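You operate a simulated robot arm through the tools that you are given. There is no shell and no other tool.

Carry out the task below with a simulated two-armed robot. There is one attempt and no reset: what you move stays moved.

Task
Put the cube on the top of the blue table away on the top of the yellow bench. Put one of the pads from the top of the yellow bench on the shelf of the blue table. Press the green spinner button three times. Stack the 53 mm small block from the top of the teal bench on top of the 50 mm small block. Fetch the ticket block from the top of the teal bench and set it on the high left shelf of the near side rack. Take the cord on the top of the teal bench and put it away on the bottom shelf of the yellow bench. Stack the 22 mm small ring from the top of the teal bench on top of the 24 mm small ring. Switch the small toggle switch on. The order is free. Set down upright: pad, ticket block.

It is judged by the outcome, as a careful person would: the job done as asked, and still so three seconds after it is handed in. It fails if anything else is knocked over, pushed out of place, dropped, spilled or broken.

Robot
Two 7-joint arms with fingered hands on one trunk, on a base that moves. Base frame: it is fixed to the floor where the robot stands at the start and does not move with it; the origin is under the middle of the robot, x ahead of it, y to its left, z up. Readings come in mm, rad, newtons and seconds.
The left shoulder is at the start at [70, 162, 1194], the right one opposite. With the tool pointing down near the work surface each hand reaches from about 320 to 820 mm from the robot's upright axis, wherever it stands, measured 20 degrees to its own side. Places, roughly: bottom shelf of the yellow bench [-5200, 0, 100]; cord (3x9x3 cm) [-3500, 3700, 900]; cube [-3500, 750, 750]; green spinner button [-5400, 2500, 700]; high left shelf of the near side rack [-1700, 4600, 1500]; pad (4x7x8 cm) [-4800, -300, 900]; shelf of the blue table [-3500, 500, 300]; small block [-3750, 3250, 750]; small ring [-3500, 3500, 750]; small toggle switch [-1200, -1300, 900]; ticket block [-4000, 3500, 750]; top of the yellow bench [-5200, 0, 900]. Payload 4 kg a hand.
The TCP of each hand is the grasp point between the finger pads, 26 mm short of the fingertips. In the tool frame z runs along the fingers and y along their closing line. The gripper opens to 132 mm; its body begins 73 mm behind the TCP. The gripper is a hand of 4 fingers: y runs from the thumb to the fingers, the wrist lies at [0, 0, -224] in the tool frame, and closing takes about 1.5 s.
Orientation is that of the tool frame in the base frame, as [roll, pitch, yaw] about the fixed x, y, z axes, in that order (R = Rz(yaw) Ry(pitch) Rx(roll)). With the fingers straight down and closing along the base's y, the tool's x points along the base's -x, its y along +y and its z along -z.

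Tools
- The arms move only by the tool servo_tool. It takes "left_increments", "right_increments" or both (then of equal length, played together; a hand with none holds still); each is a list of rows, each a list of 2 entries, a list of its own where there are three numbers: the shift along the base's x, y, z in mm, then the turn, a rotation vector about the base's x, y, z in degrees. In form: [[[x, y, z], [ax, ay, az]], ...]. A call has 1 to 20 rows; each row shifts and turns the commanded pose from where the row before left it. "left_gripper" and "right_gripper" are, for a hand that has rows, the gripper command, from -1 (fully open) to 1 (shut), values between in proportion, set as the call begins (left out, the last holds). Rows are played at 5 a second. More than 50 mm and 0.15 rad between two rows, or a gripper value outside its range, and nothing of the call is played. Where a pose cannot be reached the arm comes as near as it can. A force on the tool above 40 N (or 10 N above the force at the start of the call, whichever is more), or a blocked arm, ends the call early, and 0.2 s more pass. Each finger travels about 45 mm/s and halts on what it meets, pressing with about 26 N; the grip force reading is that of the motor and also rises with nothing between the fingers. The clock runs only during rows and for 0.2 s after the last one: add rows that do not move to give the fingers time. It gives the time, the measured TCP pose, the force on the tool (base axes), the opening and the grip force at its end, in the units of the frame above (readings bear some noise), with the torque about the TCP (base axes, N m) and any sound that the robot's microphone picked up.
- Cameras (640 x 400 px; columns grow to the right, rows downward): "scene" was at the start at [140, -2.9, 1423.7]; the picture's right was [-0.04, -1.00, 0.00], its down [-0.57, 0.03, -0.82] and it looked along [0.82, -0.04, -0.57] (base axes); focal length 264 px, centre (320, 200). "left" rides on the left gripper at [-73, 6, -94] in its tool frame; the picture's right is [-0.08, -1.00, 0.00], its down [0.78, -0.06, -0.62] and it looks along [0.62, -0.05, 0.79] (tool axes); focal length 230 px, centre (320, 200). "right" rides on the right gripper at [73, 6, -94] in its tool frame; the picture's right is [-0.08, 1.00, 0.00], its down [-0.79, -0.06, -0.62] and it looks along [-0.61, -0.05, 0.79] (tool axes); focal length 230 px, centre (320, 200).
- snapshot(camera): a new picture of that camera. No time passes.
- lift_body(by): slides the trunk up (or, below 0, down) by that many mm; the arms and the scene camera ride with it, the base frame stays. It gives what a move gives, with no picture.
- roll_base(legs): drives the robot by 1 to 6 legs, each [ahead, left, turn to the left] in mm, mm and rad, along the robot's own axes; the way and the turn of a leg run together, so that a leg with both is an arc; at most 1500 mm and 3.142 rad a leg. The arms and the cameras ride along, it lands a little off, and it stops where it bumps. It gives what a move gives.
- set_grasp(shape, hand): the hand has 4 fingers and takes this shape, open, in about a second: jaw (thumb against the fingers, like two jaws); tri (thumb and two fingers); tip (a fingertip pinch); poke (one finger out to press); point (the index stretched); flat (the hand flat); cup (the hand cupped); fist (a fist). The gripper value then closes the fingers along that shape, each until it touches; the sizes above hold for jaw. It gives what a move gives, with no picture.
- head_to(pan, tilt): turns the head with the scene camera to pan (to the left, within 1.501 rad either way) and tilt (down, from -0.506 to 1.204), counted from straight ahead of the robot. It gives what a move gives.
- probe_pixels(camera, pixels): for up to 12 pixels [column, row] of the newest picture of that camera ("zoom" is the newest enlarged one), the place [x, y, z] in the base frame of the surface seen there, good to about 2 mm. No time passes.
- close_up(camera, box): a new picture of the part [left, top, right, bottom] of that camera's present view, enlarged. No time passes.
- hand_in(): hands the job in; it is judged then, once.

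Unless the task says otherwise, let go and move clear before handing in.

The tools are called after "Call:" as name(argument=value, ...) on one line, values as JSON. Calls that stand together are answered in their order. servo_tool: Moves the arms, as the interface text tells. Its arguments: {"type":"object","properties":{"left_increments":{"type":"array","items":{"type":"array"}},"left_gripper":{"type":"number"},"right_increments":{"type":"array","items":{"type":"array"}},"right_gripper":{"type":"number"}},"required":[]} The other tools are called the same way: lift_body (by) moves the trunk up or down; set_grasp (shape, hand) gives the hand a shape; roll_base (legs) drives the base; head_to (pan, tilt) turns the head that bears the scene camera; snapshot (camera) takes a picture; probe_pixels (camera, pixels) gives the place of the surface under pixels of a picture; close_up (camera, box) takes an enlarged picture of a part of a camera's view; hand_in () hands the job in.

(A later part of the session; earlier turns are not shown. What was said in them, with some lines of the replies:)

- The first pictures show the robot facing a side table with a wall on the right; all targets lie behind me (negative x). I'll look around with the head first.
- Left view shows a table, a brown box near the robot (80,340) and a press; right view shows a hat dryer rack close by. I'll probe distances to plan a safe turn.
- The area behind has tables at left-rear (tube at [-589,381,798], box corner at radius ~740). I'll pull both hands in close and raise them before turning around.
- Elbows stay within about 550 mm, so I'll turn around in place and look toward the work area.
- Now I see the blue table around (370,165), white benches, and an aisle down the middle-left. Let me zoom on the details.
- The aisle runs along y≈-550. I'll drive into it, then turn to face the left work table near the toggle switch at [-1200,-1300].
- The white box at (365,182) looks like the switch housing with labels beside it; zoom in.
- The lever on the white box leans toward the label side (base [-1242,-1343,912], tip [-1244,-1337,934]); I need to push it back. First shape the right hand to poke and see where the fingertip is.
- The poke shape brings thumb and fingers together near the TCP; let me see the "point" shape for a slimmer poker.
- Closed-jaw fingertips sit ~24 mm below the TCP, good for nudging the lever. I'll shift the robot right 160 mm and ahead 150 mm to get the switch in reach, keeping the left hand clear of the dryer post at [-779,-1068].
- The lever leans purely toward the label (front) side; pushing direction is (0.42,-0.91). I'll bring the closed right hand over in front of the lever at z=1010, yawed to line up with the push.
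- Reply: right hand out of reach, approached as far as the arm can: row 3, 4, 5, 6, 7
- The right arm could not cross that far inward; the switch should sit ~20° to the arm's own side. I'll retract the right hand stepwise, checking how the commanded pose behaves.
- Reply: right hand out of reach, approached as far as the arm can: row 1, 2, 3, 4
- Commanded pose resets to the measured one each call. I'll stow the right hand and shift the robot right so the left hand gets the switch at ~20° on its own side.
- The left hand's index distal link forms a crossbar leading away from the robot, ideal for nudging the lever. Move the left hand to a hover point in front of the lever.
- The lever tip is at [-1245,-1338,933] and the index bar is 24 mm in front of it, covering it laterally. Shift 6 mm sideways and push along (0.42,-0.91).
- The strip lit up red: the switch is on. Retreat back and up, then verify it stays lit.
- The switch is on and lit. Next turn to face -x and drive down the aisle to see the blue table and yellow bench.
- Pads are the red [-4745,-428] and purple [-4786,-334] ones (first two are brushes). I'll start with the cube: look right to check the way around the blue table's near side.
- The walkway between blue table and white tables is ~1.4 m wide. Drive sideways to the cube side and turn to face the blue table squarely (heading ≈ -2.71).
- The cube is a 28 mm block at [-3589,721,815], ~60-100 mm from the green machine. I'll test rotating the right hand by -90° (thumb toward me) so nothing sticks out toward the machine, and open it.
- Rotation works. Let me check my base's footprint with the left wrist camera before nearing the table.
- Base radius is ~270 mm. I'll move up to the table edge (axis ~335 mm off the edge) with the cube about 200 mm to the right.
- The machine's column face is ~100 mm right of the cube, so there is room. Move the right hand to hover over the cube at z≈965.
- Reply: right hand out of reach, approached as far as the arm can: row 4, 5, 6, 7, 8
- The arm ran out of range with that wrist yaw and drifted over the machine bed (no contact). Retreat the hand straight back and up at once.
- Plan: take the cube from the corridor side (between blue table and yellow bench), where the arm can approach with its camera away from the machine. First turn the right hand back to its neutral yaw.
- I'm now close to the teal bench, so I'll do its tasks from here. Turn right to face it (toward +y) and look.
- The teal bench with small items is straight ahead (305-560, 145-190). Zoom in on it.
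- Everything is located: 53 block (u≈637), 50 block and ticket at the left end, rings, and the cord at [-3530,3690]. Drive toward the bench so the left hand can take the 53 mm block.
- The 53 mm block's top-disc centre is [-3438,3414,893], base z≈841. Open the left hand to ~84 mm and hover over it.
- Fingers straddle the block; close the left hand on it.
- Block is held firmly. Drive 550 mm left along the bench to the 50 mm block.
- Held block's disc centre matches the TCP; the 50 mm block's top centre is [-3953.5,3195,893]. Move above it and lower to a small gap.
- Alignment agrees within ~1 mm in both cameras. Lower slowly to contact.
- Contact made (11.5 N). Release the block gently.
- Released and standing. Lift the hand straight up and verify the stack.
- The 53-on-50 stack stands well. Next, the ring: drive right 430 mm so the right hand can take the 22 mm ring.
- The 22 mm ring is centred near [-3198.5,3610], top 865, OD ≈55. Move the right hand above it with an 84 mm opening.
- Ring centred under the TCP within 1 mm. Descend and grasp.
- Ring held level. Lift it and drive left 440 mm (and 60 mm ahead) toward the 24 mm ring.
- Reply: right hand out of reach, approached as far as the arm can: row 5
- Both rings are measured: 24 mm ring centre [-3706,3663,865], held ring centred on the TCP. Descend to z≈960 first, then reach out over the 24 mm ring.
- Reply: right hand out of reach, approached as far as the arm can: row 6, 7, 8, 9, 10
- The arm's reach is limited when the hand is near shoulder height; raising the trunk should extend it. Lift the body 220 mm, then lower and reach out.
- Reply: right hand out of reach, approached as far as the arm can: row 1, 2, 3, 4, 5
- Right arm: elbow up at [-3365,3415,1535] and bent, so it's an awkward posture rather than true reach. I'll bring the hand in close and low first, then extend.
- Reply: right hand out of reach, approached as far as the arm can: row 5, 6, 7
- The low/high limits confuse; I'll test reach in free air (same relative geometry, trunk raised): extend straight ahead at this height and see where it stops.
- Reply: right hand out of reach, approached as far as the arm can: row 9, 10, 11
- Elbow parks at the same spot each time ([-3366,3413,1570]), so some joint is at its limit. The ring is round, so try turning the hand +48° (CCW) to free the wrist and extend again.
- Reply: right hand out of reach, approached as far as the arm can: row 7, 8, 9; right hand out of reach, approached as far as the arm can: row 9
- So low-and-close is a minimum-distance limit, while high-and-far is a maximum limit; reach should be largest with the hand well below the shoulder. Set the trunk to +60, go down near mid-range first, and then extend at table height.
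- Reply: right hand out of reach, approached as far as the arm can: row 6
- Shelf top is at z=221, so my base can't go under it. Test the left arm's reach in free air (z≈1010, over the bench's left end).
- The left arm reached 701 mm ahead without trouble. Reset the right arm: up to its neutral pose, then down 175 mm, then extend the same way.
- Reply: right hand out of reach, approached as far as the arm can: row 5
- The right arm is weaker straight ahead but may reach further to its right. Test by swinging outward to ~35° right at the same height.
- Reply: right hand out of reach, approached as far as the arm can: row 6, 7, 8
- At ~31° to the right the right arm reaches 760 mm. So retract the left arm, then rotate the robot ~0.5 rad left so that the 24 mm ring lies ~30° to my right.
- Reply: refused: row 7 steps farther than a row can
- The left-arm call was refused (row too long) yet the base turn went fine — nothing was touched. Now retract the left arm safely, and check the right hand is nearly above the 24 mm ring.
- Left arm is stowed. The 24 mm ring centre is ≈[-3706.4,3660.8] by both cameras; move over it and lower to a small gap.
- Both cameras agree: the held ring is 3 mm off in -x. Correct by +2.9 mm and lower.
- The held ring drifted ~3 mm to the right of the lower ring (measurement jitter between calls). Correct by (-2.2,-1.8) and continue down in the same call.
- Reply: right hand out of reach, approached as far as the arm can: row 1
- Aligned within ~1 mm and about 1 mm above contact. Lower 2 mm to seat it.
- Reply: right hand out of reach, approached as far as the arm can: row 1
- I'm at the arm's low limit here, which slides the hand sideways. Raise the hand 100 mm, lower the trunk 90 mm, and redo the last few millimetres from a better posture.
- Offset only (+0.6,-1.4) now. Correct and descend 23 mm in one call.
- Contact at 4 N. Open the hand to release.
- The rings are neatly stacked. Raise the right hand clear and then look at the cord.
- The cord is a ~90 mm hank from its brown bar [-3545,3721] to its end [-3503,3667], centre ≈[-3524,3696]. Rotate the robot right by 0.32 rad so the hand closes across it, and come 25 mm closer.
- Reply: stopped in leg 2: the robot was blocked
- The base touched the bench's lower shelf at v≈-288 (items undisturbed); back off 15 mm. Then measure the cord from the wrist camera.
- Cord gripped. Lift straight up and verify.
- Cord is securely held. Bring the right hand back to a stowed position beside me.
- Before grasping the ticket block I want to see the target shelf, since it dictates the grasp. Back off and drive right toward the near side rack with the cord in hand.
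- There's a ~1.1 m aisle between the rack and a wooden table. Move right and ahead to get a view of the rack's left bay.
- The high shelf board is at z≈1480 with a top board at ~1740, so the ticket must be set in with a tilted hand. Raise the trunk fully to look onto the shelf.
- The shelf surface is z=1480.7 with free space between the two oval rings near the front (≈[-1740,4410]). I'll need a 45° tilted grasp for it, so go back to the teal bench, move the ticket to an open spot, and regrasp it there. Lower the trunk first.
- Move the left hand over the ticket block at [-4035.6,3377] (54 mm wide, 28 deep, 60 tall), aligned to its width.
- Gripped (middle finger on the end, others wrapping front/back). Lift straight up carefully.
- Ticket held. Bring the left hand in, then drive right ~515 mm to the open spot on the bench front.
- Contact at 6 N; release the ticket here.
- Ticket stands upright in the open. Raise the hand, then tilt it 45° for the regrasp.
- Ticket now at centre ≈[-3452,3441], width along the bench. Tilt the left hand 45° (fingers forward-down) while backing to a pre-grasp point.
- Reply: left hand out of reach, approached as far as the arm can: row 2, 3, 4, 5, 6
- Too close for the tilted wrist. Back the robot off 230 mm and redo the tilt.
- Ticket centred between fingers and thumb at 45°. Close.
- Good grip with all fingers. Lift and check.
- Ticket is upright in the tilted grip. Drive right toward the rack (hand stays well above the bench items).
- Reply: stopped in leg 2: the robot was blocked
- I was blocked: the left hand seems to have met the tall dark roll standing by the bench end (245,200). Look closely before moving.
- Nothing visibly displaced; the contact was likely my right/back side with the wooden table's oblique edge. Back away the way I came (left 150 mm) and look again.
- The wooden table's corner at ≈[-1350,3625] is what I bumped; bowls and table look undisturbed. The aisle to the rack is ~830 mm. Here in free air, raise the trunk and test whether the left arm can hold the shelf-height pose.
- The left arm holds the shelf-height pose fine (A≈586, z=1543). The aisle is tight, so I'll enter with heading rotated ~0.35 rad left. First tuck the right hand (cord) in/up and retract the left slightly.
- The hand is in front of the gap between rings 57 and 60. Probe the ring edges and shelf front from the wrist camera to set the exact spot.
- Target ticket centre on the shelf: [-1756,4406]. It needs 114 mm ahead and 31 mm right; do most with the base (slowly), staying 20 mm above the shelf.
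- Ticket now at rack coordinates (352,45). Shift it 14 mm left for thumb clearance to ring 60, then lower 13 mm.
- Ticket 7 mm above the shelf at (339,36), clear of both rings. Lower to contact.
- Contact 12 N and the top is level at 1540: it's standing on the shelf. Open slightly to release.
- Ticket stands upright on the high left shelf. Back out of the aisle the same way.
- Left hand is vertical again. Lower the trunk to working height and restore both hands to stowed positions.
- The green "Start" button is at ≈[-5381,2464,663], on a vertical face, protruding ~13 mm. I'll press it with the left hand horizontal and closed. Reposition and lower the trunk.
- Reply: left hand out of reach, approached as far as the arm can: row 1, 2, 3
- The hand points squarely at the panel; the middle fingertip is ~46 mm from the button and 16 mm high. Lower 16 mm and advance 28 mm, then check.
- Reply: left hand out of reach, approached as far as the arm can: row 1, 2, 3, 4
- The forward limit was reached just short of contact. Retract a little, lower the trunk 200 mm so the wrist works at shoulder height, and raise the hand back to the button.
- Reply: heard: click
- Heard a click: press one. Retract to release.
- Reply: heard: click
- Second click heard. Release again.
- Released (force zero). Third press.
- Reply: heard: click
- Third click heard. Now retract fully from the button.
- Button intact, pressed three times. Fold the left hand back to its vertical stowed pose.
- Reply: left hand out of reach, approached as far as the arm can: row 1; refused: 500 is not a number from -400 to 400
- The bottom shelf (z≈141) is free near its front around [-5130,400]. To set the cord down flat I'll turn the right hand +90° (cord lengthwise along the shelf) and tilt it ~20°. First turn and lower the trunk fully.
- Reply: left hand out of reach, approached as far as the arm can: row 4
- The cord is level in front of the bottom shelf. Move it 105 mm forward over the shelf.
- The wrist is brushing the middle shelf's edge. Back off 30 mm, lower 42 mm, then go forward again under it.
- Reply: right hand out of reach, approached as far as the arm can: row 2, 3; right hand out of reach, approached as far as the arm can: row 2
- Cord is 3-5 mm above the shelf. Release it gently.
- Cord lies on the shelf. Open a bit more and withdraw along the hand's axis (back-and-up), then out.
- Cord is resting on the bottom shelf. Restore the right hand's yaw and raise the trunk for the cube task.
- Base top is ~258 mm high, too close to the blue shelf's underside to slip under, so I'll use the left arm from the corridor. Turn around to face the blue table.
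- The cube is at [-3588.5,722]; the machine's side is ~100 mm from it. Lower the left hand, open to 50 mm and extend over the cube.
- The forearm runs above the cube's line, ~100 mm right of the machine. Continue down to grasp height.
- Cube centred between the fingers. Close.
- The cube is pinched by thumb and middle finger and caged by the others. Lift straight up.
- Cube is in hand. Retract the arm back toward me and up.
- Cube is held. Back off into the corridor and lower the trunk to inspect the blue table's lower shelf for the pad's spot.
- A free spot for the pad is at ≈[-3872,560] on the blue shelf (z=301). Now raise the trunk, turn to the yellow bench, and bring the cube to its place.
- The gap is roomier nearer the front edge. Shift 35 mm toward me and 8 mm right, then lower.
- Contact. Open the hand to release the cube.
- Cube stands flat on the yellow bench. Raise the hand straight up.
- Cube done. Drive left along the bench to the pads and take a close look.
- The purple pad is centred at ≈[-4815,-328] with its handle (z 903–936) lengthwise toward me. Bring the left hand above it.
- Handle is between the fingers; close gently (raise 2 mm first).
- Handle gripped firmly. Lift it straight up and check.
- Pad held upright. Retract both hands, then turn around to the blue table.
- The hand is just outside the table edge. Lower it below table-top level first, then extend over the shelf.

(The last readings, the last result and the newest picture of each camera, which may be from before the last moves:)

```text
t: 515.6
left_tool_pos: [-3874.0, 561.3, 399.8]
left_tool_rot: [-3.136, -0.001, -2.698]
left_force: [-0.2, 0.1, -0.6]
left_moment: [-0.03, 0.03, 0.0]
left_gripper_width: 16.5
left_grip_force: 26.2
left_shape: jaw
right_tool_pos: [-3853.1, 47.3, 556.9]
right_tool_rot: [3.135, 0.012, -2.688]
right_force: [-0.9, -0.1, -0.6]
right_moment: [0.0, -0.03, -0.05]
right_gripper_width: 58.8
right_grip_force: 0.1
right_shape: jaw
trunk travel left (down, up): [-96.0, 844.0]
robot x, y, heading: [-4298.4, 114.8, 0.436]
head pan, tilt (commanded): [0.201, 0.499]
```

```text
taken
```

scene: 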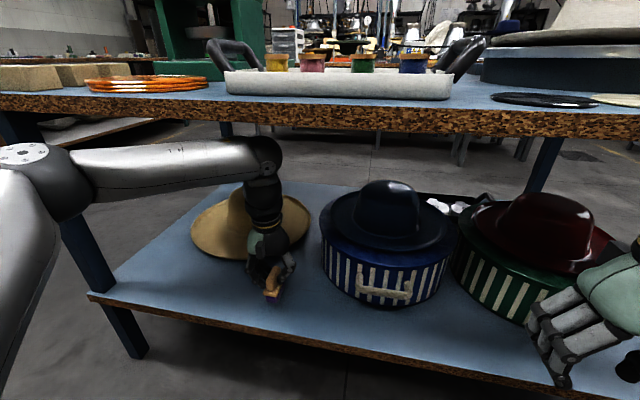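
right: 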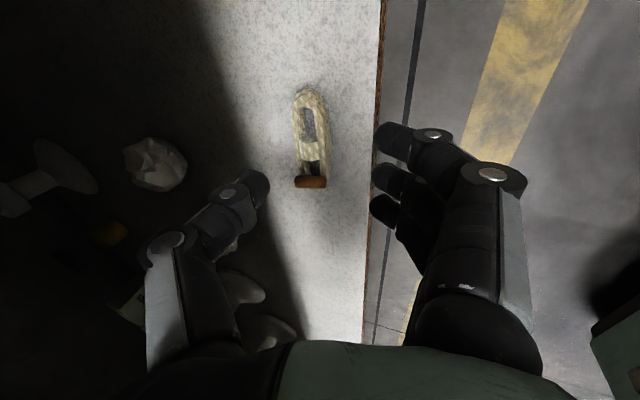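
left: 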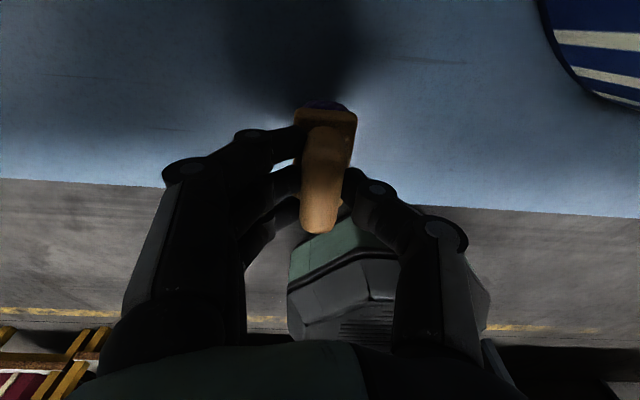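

Pad hovers over the free spot, ~73 mm in from the edge. Lower it.

Call:
servo_tool(left_increments=[[[0, 0, -10], [0, 0, 0]], [[0, 0, -8], [0, 0, 0]], [[0, 0, -5], [0, 0, 0]], [[0, 0, -2], [0, 0, 0]], [[0, 0, 0], [0, 0, 0]]])

Call:
close_up(camera="scene", box=[200, 180, 340, 330])

```text
t: 516.8
left_tool_pos: [-3871.2, 558.2, 374.6]
left_tool_rot: [-3.133, 0.002, -2.699]
left_force: [0.0, -0.6, -0.9]
left_moment: [0.04, -0.01, 0.01]
left_gripper_width: 16.7
left_grip_force: 26.0
left_shape: jaw
right_tool_pos: [-3853.1, 47.6, 556.8]
right_tool_rot: [3.135, 0.012, -2.69]
right_force: [0.4, -1.1, -0.4]
right_moment: [-0.02, -0.02, 0.0]
right_gripper_width: 58.7
right_grip_force: 0.1
right_shape: jaw
trunk travel left (down, up): [-96.0, 844.0]
robot x, y, heading: [-4297.0, 114.6, 0.439]
head pan, tilt (commanded): [0.201, 0.499]
```

```text
2.67 times, centred on (270, 255) of scene
```

zoom: 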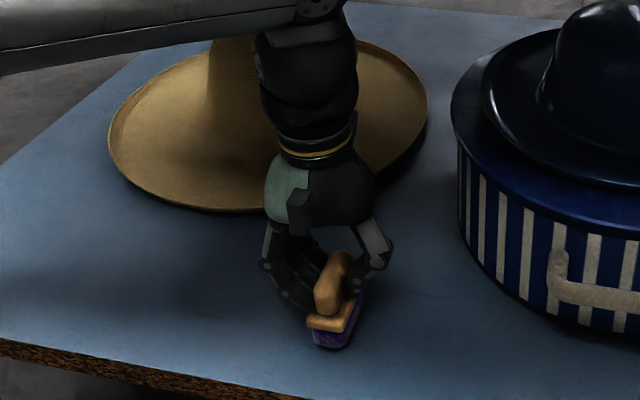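

Call:
servo_tool(left_increments=[[[0, 0, -1], [0, 0, 0]], [[0, 0, -1], [0, 0, 0]], [[0, 0, -1], [0, 0, 0]], [[0, 0, 0], [0, 0, 0]]])

```text
t: 517.8
left_tool_pos: [-3871.8, 556.7, 373.7]
left_tool_rot: [-3.136, 0.001, -2.699]
left_force: [0.1, 0.4, -1.3]
left_moment: [-0.03, 0.0, 0.0]
left_gripper_width: 16.2
left_grip_force: 25.9
left_shape: jaw
right_tool_pos: [-3853.6, 47.4, 558.0]
right_tool_rot: [3.134, 0.014, -2.691]
right_force: [0.3, -0.3, 0.0]
right_moment: [0.01, 0.02, 0.03]
right_gripper_width: 58.8
right_grip_force: 0.0
right_shape: jaw
trunk travel left (down, up): [-96.0, 844.0]
robot x, y, heading: [-4298.9, 114.5, 0.438]
head pan, tilt (commanded): [0.201, 0.499]
```

Call:
servo_tool(left_increments=[[[0, 0, -1.5], [0, 0, 0]], [[0, 0, -1.5], [0, 0, 0]], [[0, 0, -1], [0, 0, 0]], [[0, 0, 0], [0, 0, 0]]])

```text
t: 518.8
left_tool_pos: [-3870.8, 558.2, 370.6]
left_tool_rot: [-3.136, 0.003, -2.699]
left_force: [1.4, -3.9, 13.0]
left_moment: [-0.04, 0.03, 0.02]
left_gripper_width: 16.7
left_grip_force: 25.3
left_shape: jaw
right_tool_pos: [-3854.6, 46.8, 557.1]
right_tool_rot: [3.135, 0.014, -2.69]
right_force: [0.0, 0.1, 1.2]
right_moment: [0.01, -0.02, 0.0]
right_gripper_width: 58.7
right_grip_force: 0.0
right_shape: jaw
trunk travel left (down, up): [-96.0, 844.0]
robot x, y, heading: [-4298.3, 114.3, 0.437]
head pan, tilt (commanded): [0.201, 0.499]
```

Contact at 13 N, pad seated. Release it.

Call:
servo_tool(left_increments=[[[0, 0, 0.5], [0, 0, 0]], [[0, 0, 0], [0, 0, 0]], [[0, 0, 0], [0, 0, 0]], [[0, 0, 0], [0, 0, 0]], [[0, 0, 0], [0, 0, 0]]], left_gripper=0.13)

Call:
snapshot(camera="left")

Call:
close_up(camera="scene", box=[200, 180, 340, 330])

```text
t: 520.0
left_tool_pos: [-3872.3, 558.4, 369.6]
left_tool_rot: [-3.135, 0.0, -2.699]
left_force: [0.2, -0.8, 0.2]
left_moment: [0.0, 0.02, -0.02]
left_gripper_width: 56.7
left_grip_force: 0.0
left_shape: jaw
right_tool_pos: [-3854.8, 46.6, 557.0]
right_tool_rot: [3.134, 0.011, -2.689]
right_force: [0.6, -0.2, -0.3]
right_moment: [0.05, 0.0, -0.01]
right_gripper_width: 59.0
right_grip_force: 0.2
right_shape: jaw
trunk travel left (down, up): [-96.0, 844.0]
robot x, y, heading: [-4297.2, 115.3, 0.441]
head pan, tilt (commanded): [0.201, 0.499]
```

```text
taken
```

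left: 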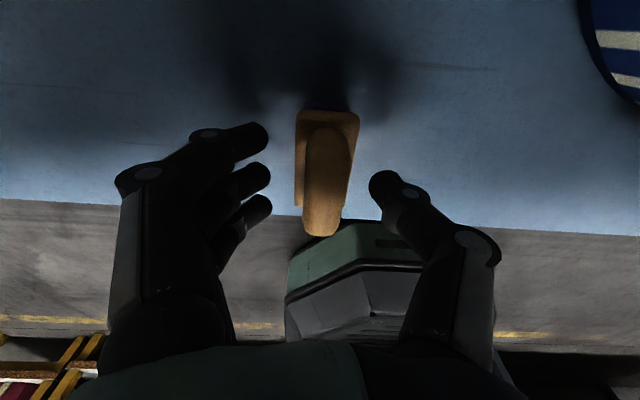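

```text
2.67 times, centred on (270, 255) of scene
```

zoom: 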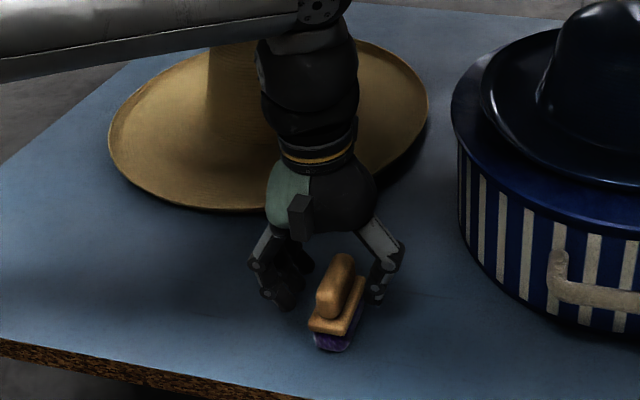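

Pad stands upright on the blue shelf. Raise 45 mm, then withdraw straight back out.

Call:
servo_tool(left_increments=[[[0, 0, 15], [0, 0, 0]], [[0, 0, 18], [0, 0, 0]], [[0, 0, 14], [0, 0, 0]], [[-27, -13, 0], [0, 0, 0]], [[-27, -13, 0], [0, 0, 0]], [[-27, -13, 0], [0, 0, 0]], [[-27, -13, 0], [0, 0, 0]], [[0, 0, 0], [0, 0, 0]]])

Call:
snapshot(camera="scene")

Call:
snapshot(camera="left")

```text
t: 521.8
left_tool_pos: [-3978.3, 504.7, 417.2]
left_tool_rot: [-3.137, 0.001, -2.699]
left_force: [0.4, 0.3, -1.2]
left_moment: [0.0, -0.01, -0.06]
left_gripper_width: 56.7
left_grip_force: 0.1
left_shape: jaw
right_tool_pos: [-3854.1, 47.4, 556.5]
right_tool_rot: [3.133, 0.013, -2.688]
right_force: [-0.5, -0.4, -0.4]
right_moment: [0.03, 0.01, 0.03]
right_gripper_width: 58.7
right_grip_force: 0.1
right_shape: jaw
trunk travel left (down, up): [-96.0, 844.0]
robot x, y, heading: [-4298.1, 113.3, 0.442]
head pan, tilt (commanded): [0.201, 0.499]
```

```text
taken
```

scene: 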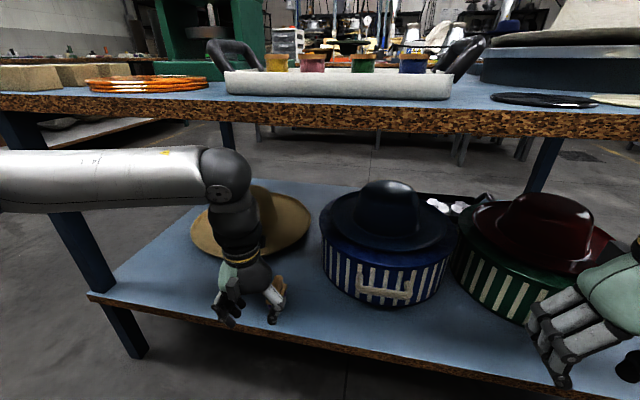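

```text
taken
```

left: 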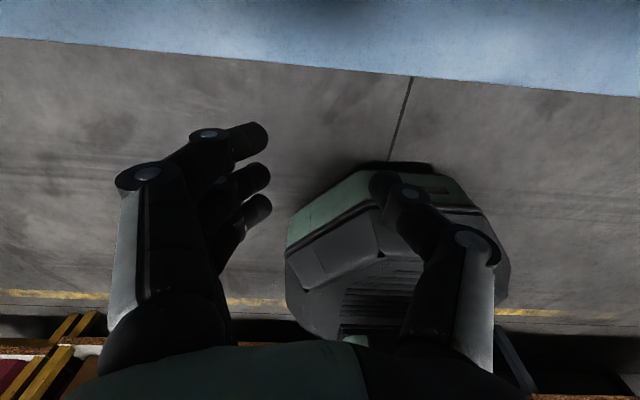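

Hand is clear. Back away 120 mm, and verify the pad from here.

Call:
roll_base(legs=[[-120, 0, 0]])

Call:
head_to(pan=0.1, tilt=0.5)

Call:
snapshot(camera="scene")

Call:
close_up(camera="scene", box=[230, 180, 410, 320])

```text
t: 523.0
left_tool_pos: [-4086.7, 453.1, 417.7]
left_tool_rot: [-3.136, -0.001, -2.698]
left_force: [0.2, -1.4, 1.0]
left_moment: [-0.01, 0.03, 0.01]
left_gripper_width: 56.6
left_grip_force: 0.0
left_shape: jaw
right_tool_pos: [-3963.3, -4.5, 557.2]
right_tool_rot: [3.135, 0.013, -2.69]
right_force: [-0.5, 0.8, 0.4]
right_moment: [0.02, -0.01, 0.02]
right_gripper_width: 58.8
right_grip_force: 0.1
right_shape: jaw
trunk travel left (down, up): [-96.0, 844.0]
robot x, y, heading: [-4405.7, 65.0, 0.436]
head pan, tilt (commanded): [0.201, 0.499]
```

```text
t: 523.7
left_tool_pos: [-4087.6, 453.9, 417.7]
left_tool_rot: [-3.135, 0.001, -2.7]
left_force: [-0.4, -0.3, 0.0]
left_moment: [0.0, -0.01, 0.03]
left_gripper_width: 56.7
left_grip_force: 0.1
left_shape: jaw
right_tool_pos: [-3963.3, -4.8, 556.1]
right_tool_rot: [3.133, 0.012, -2.689]
right_force: [0.3, 0.1, -0.5]
right_moment: [0.01, 0.01, 0.01]
right_gripper_width: 58.8
right_grip_force: 0.1
right_shape: jaw
trunk travel left (down, up): [-96.0, 844.0]
robot x, y, heading: [-4409.5, 63.4, 0.439]
head pan, tilt (commanded): [0.099, 0.499]
```

```text
taken
```

scene: 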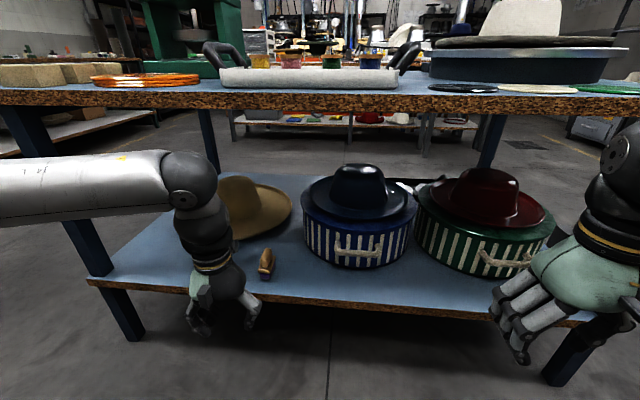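

```text
2.86 times, centred on (320, 250) of scene
```

zoom: 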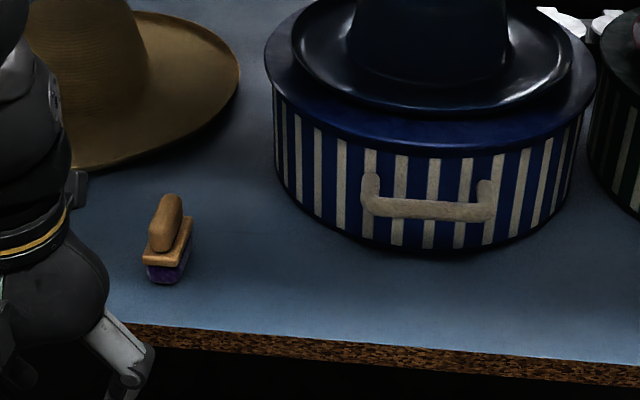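

The pad stands upright. Raise the trunk and do a last visual check of the other results.

Call:
lift_body(by=400)

Call:
lift_body(by=180)

Call:
head_to(pan=0.95, tilt=0.2)

Call:
snapshot(camera="scene")

```text
t: 527.5
left_tool_pos: [-4087.1, 454.0, 816.6]
left_tool_rot: [-3.135, 0.001, -2.699]
left_force: [0.8, -0.6, -0.2]
left_moment: [0.01, -0.02, 0.03]
left_gripper_width: 56.7
left_grip_force: 0.0
left_shape: jaw
right_tool_pos: [-3963.4, -4.1, 956.8]
right_tool_rot: [3.134, 0.013, -2.69]
right_force: [-0.1, 0.6, -0.7]
right_moment: [0.0, 0.04, 0.04]
right_gripper_width: 58.9
right_grip_force: 0.1
right_shape: jaw
trunk travel left (down, up): [-496.0, 444.0]
robot x, y, heading: [-4405.3, 63.0, 0.437]
head pan, tilt (commanded): [0.099, 0.499]
```

```text
t: 529.5
left_tool_pos: [-4087.2, 452.4, 996.5]
left_tool_rot: [-3.137, -0.002, -2.698]
left_force: [-0.3, 0.3, -0.9]
left_moment: [-0.01, 0.03, 0.02]
left_gripper_width: 56.8
left_grip_force: 0.0
left_shape: jaw
right_tool_pos: [-3963.8, -4.4, 1136.7]
right_tool_rot: [3.135, 0.012, -2.689]
right_force: [0.6, -0.1, 0.3]
right_moment: [0.03, -0.01, 0.0]
right_gripper_width: 59.1
right_grip_force: 0.0
right_shape: jaw
trunk travel left (down, up): [-676.0, 264.0]
robot x, y, heading: [-4409.0, 64.3, 0.438]
head pan, tilt (commanded): [0.099, 0.499]
```

```text
t: 530.7
left_tool_pos: [-4087.8, 453.7, 997.9]
left_tool_rot: [-3.137, 0.0, -2.7]
left_force: [0.4, -0.5, 0.6]
left_moment: [-0.01, -0.02, -0.02]
left_gripper_width: 56.7
left_grip_force: 0.2
left_shape: jaw
right_tool_pos: [-3963.0, -5.3, 1137.4]
right_tool_rot: [3.134, 0.011, -2.69]
right_force: [-0.5, -0.4, 0.4]
right_moment: [-0.02, 0.0, 0.01]
right_gripper_width: 58.9
right_grip_force: 0.1
right_shape: jaw
trunk travel left (down, up): [-676.0, 264.0]
robot x, y, heading: [-4408.2, 58.3, 0.441]
head pan, tilt (commanded): [0.949, 0.201]
```

```text
taken
```

scene: 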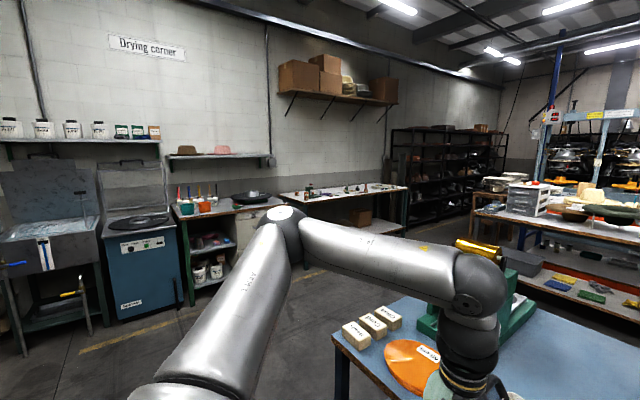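

Call:
close_up(camera="scene", box=[270, 170, 410, 215])

Call:
close_up(camera="scene", box=[110, 210, 190, 260])

Call:
close_up(camera="scene", box=[380, 120, 510, 200])

```text
4.57 times, centred on (340, 192) of scene
```

zoom: 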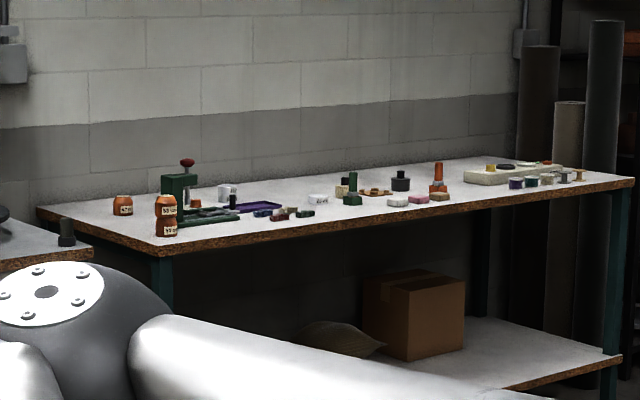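

```text
8.00 times, centred on (150, 235) of scene
```

zoom: 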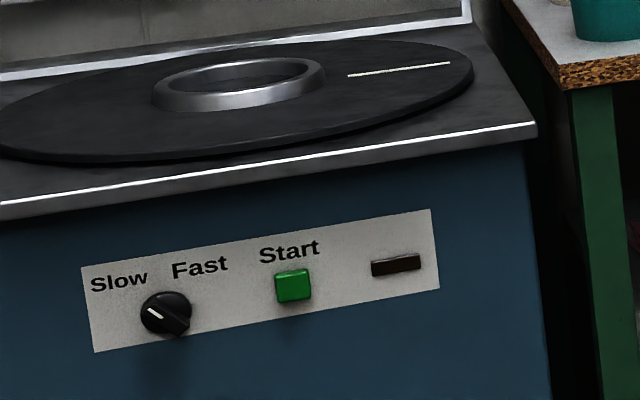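

```text
4.92 times, centred on (445, 160) of scene
```

zoom: 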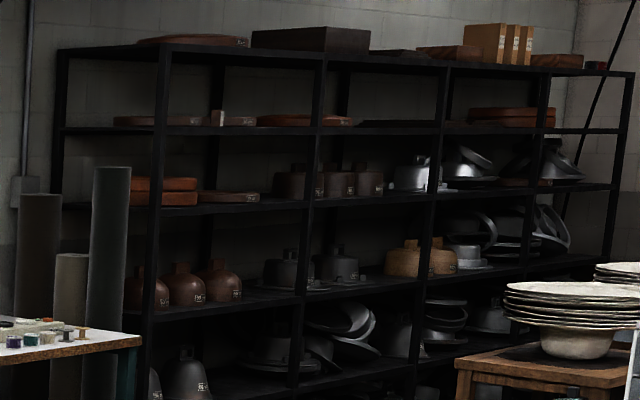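

Everything checks out: the block stack, rings, ticket on the rack's high left shelf, cube, cord and pad are in place. The switch is on and the spinner button got its three clicks. Both hands are empty and clear, so I'm handing in.

Call:
hand_in()

```text
The job is handed in.
```

All eight jobs are done and the work is handed in. Nothing was knocked over or dropped that I could see, but three of my moves made light contact with furniture.

- **Cube:** it sits flat on top of the yellow bench, near the front, between the purple hat and the stretcher box.
- **Pad:** the purple one stands upright on the blue table's shelf, between the straw hat and the blue striped box.
- **Spinner button:** I pressed it three times and heard a click each time. The third press was lighter than the first two.
- **Small blocks:** the 53 mm block is stacked on the 50 mm block, and was still standing at the last check.
- **Ticket block:** it stands upright on the high left shelf of the near side rack, between the 57 cm and 60 cm rings.
- **Cord:** it lies on the bottom shelf of the yellow bench, near the front edge.
- **Small rings:** the 22 mm ring is stacked on the 24 mm ring.
- **Toggle switch:** it is on, and its indicator strip lit up red. I did not look at it again after leaving that corner.

My base touched the teal bench's lower shelf. It also bumped the wooden table that holds the bowls. My wrist brushed the edge of the yellow bench's middle shelf while I was placing the cord. In later pictures everything around those spots still looked in place.
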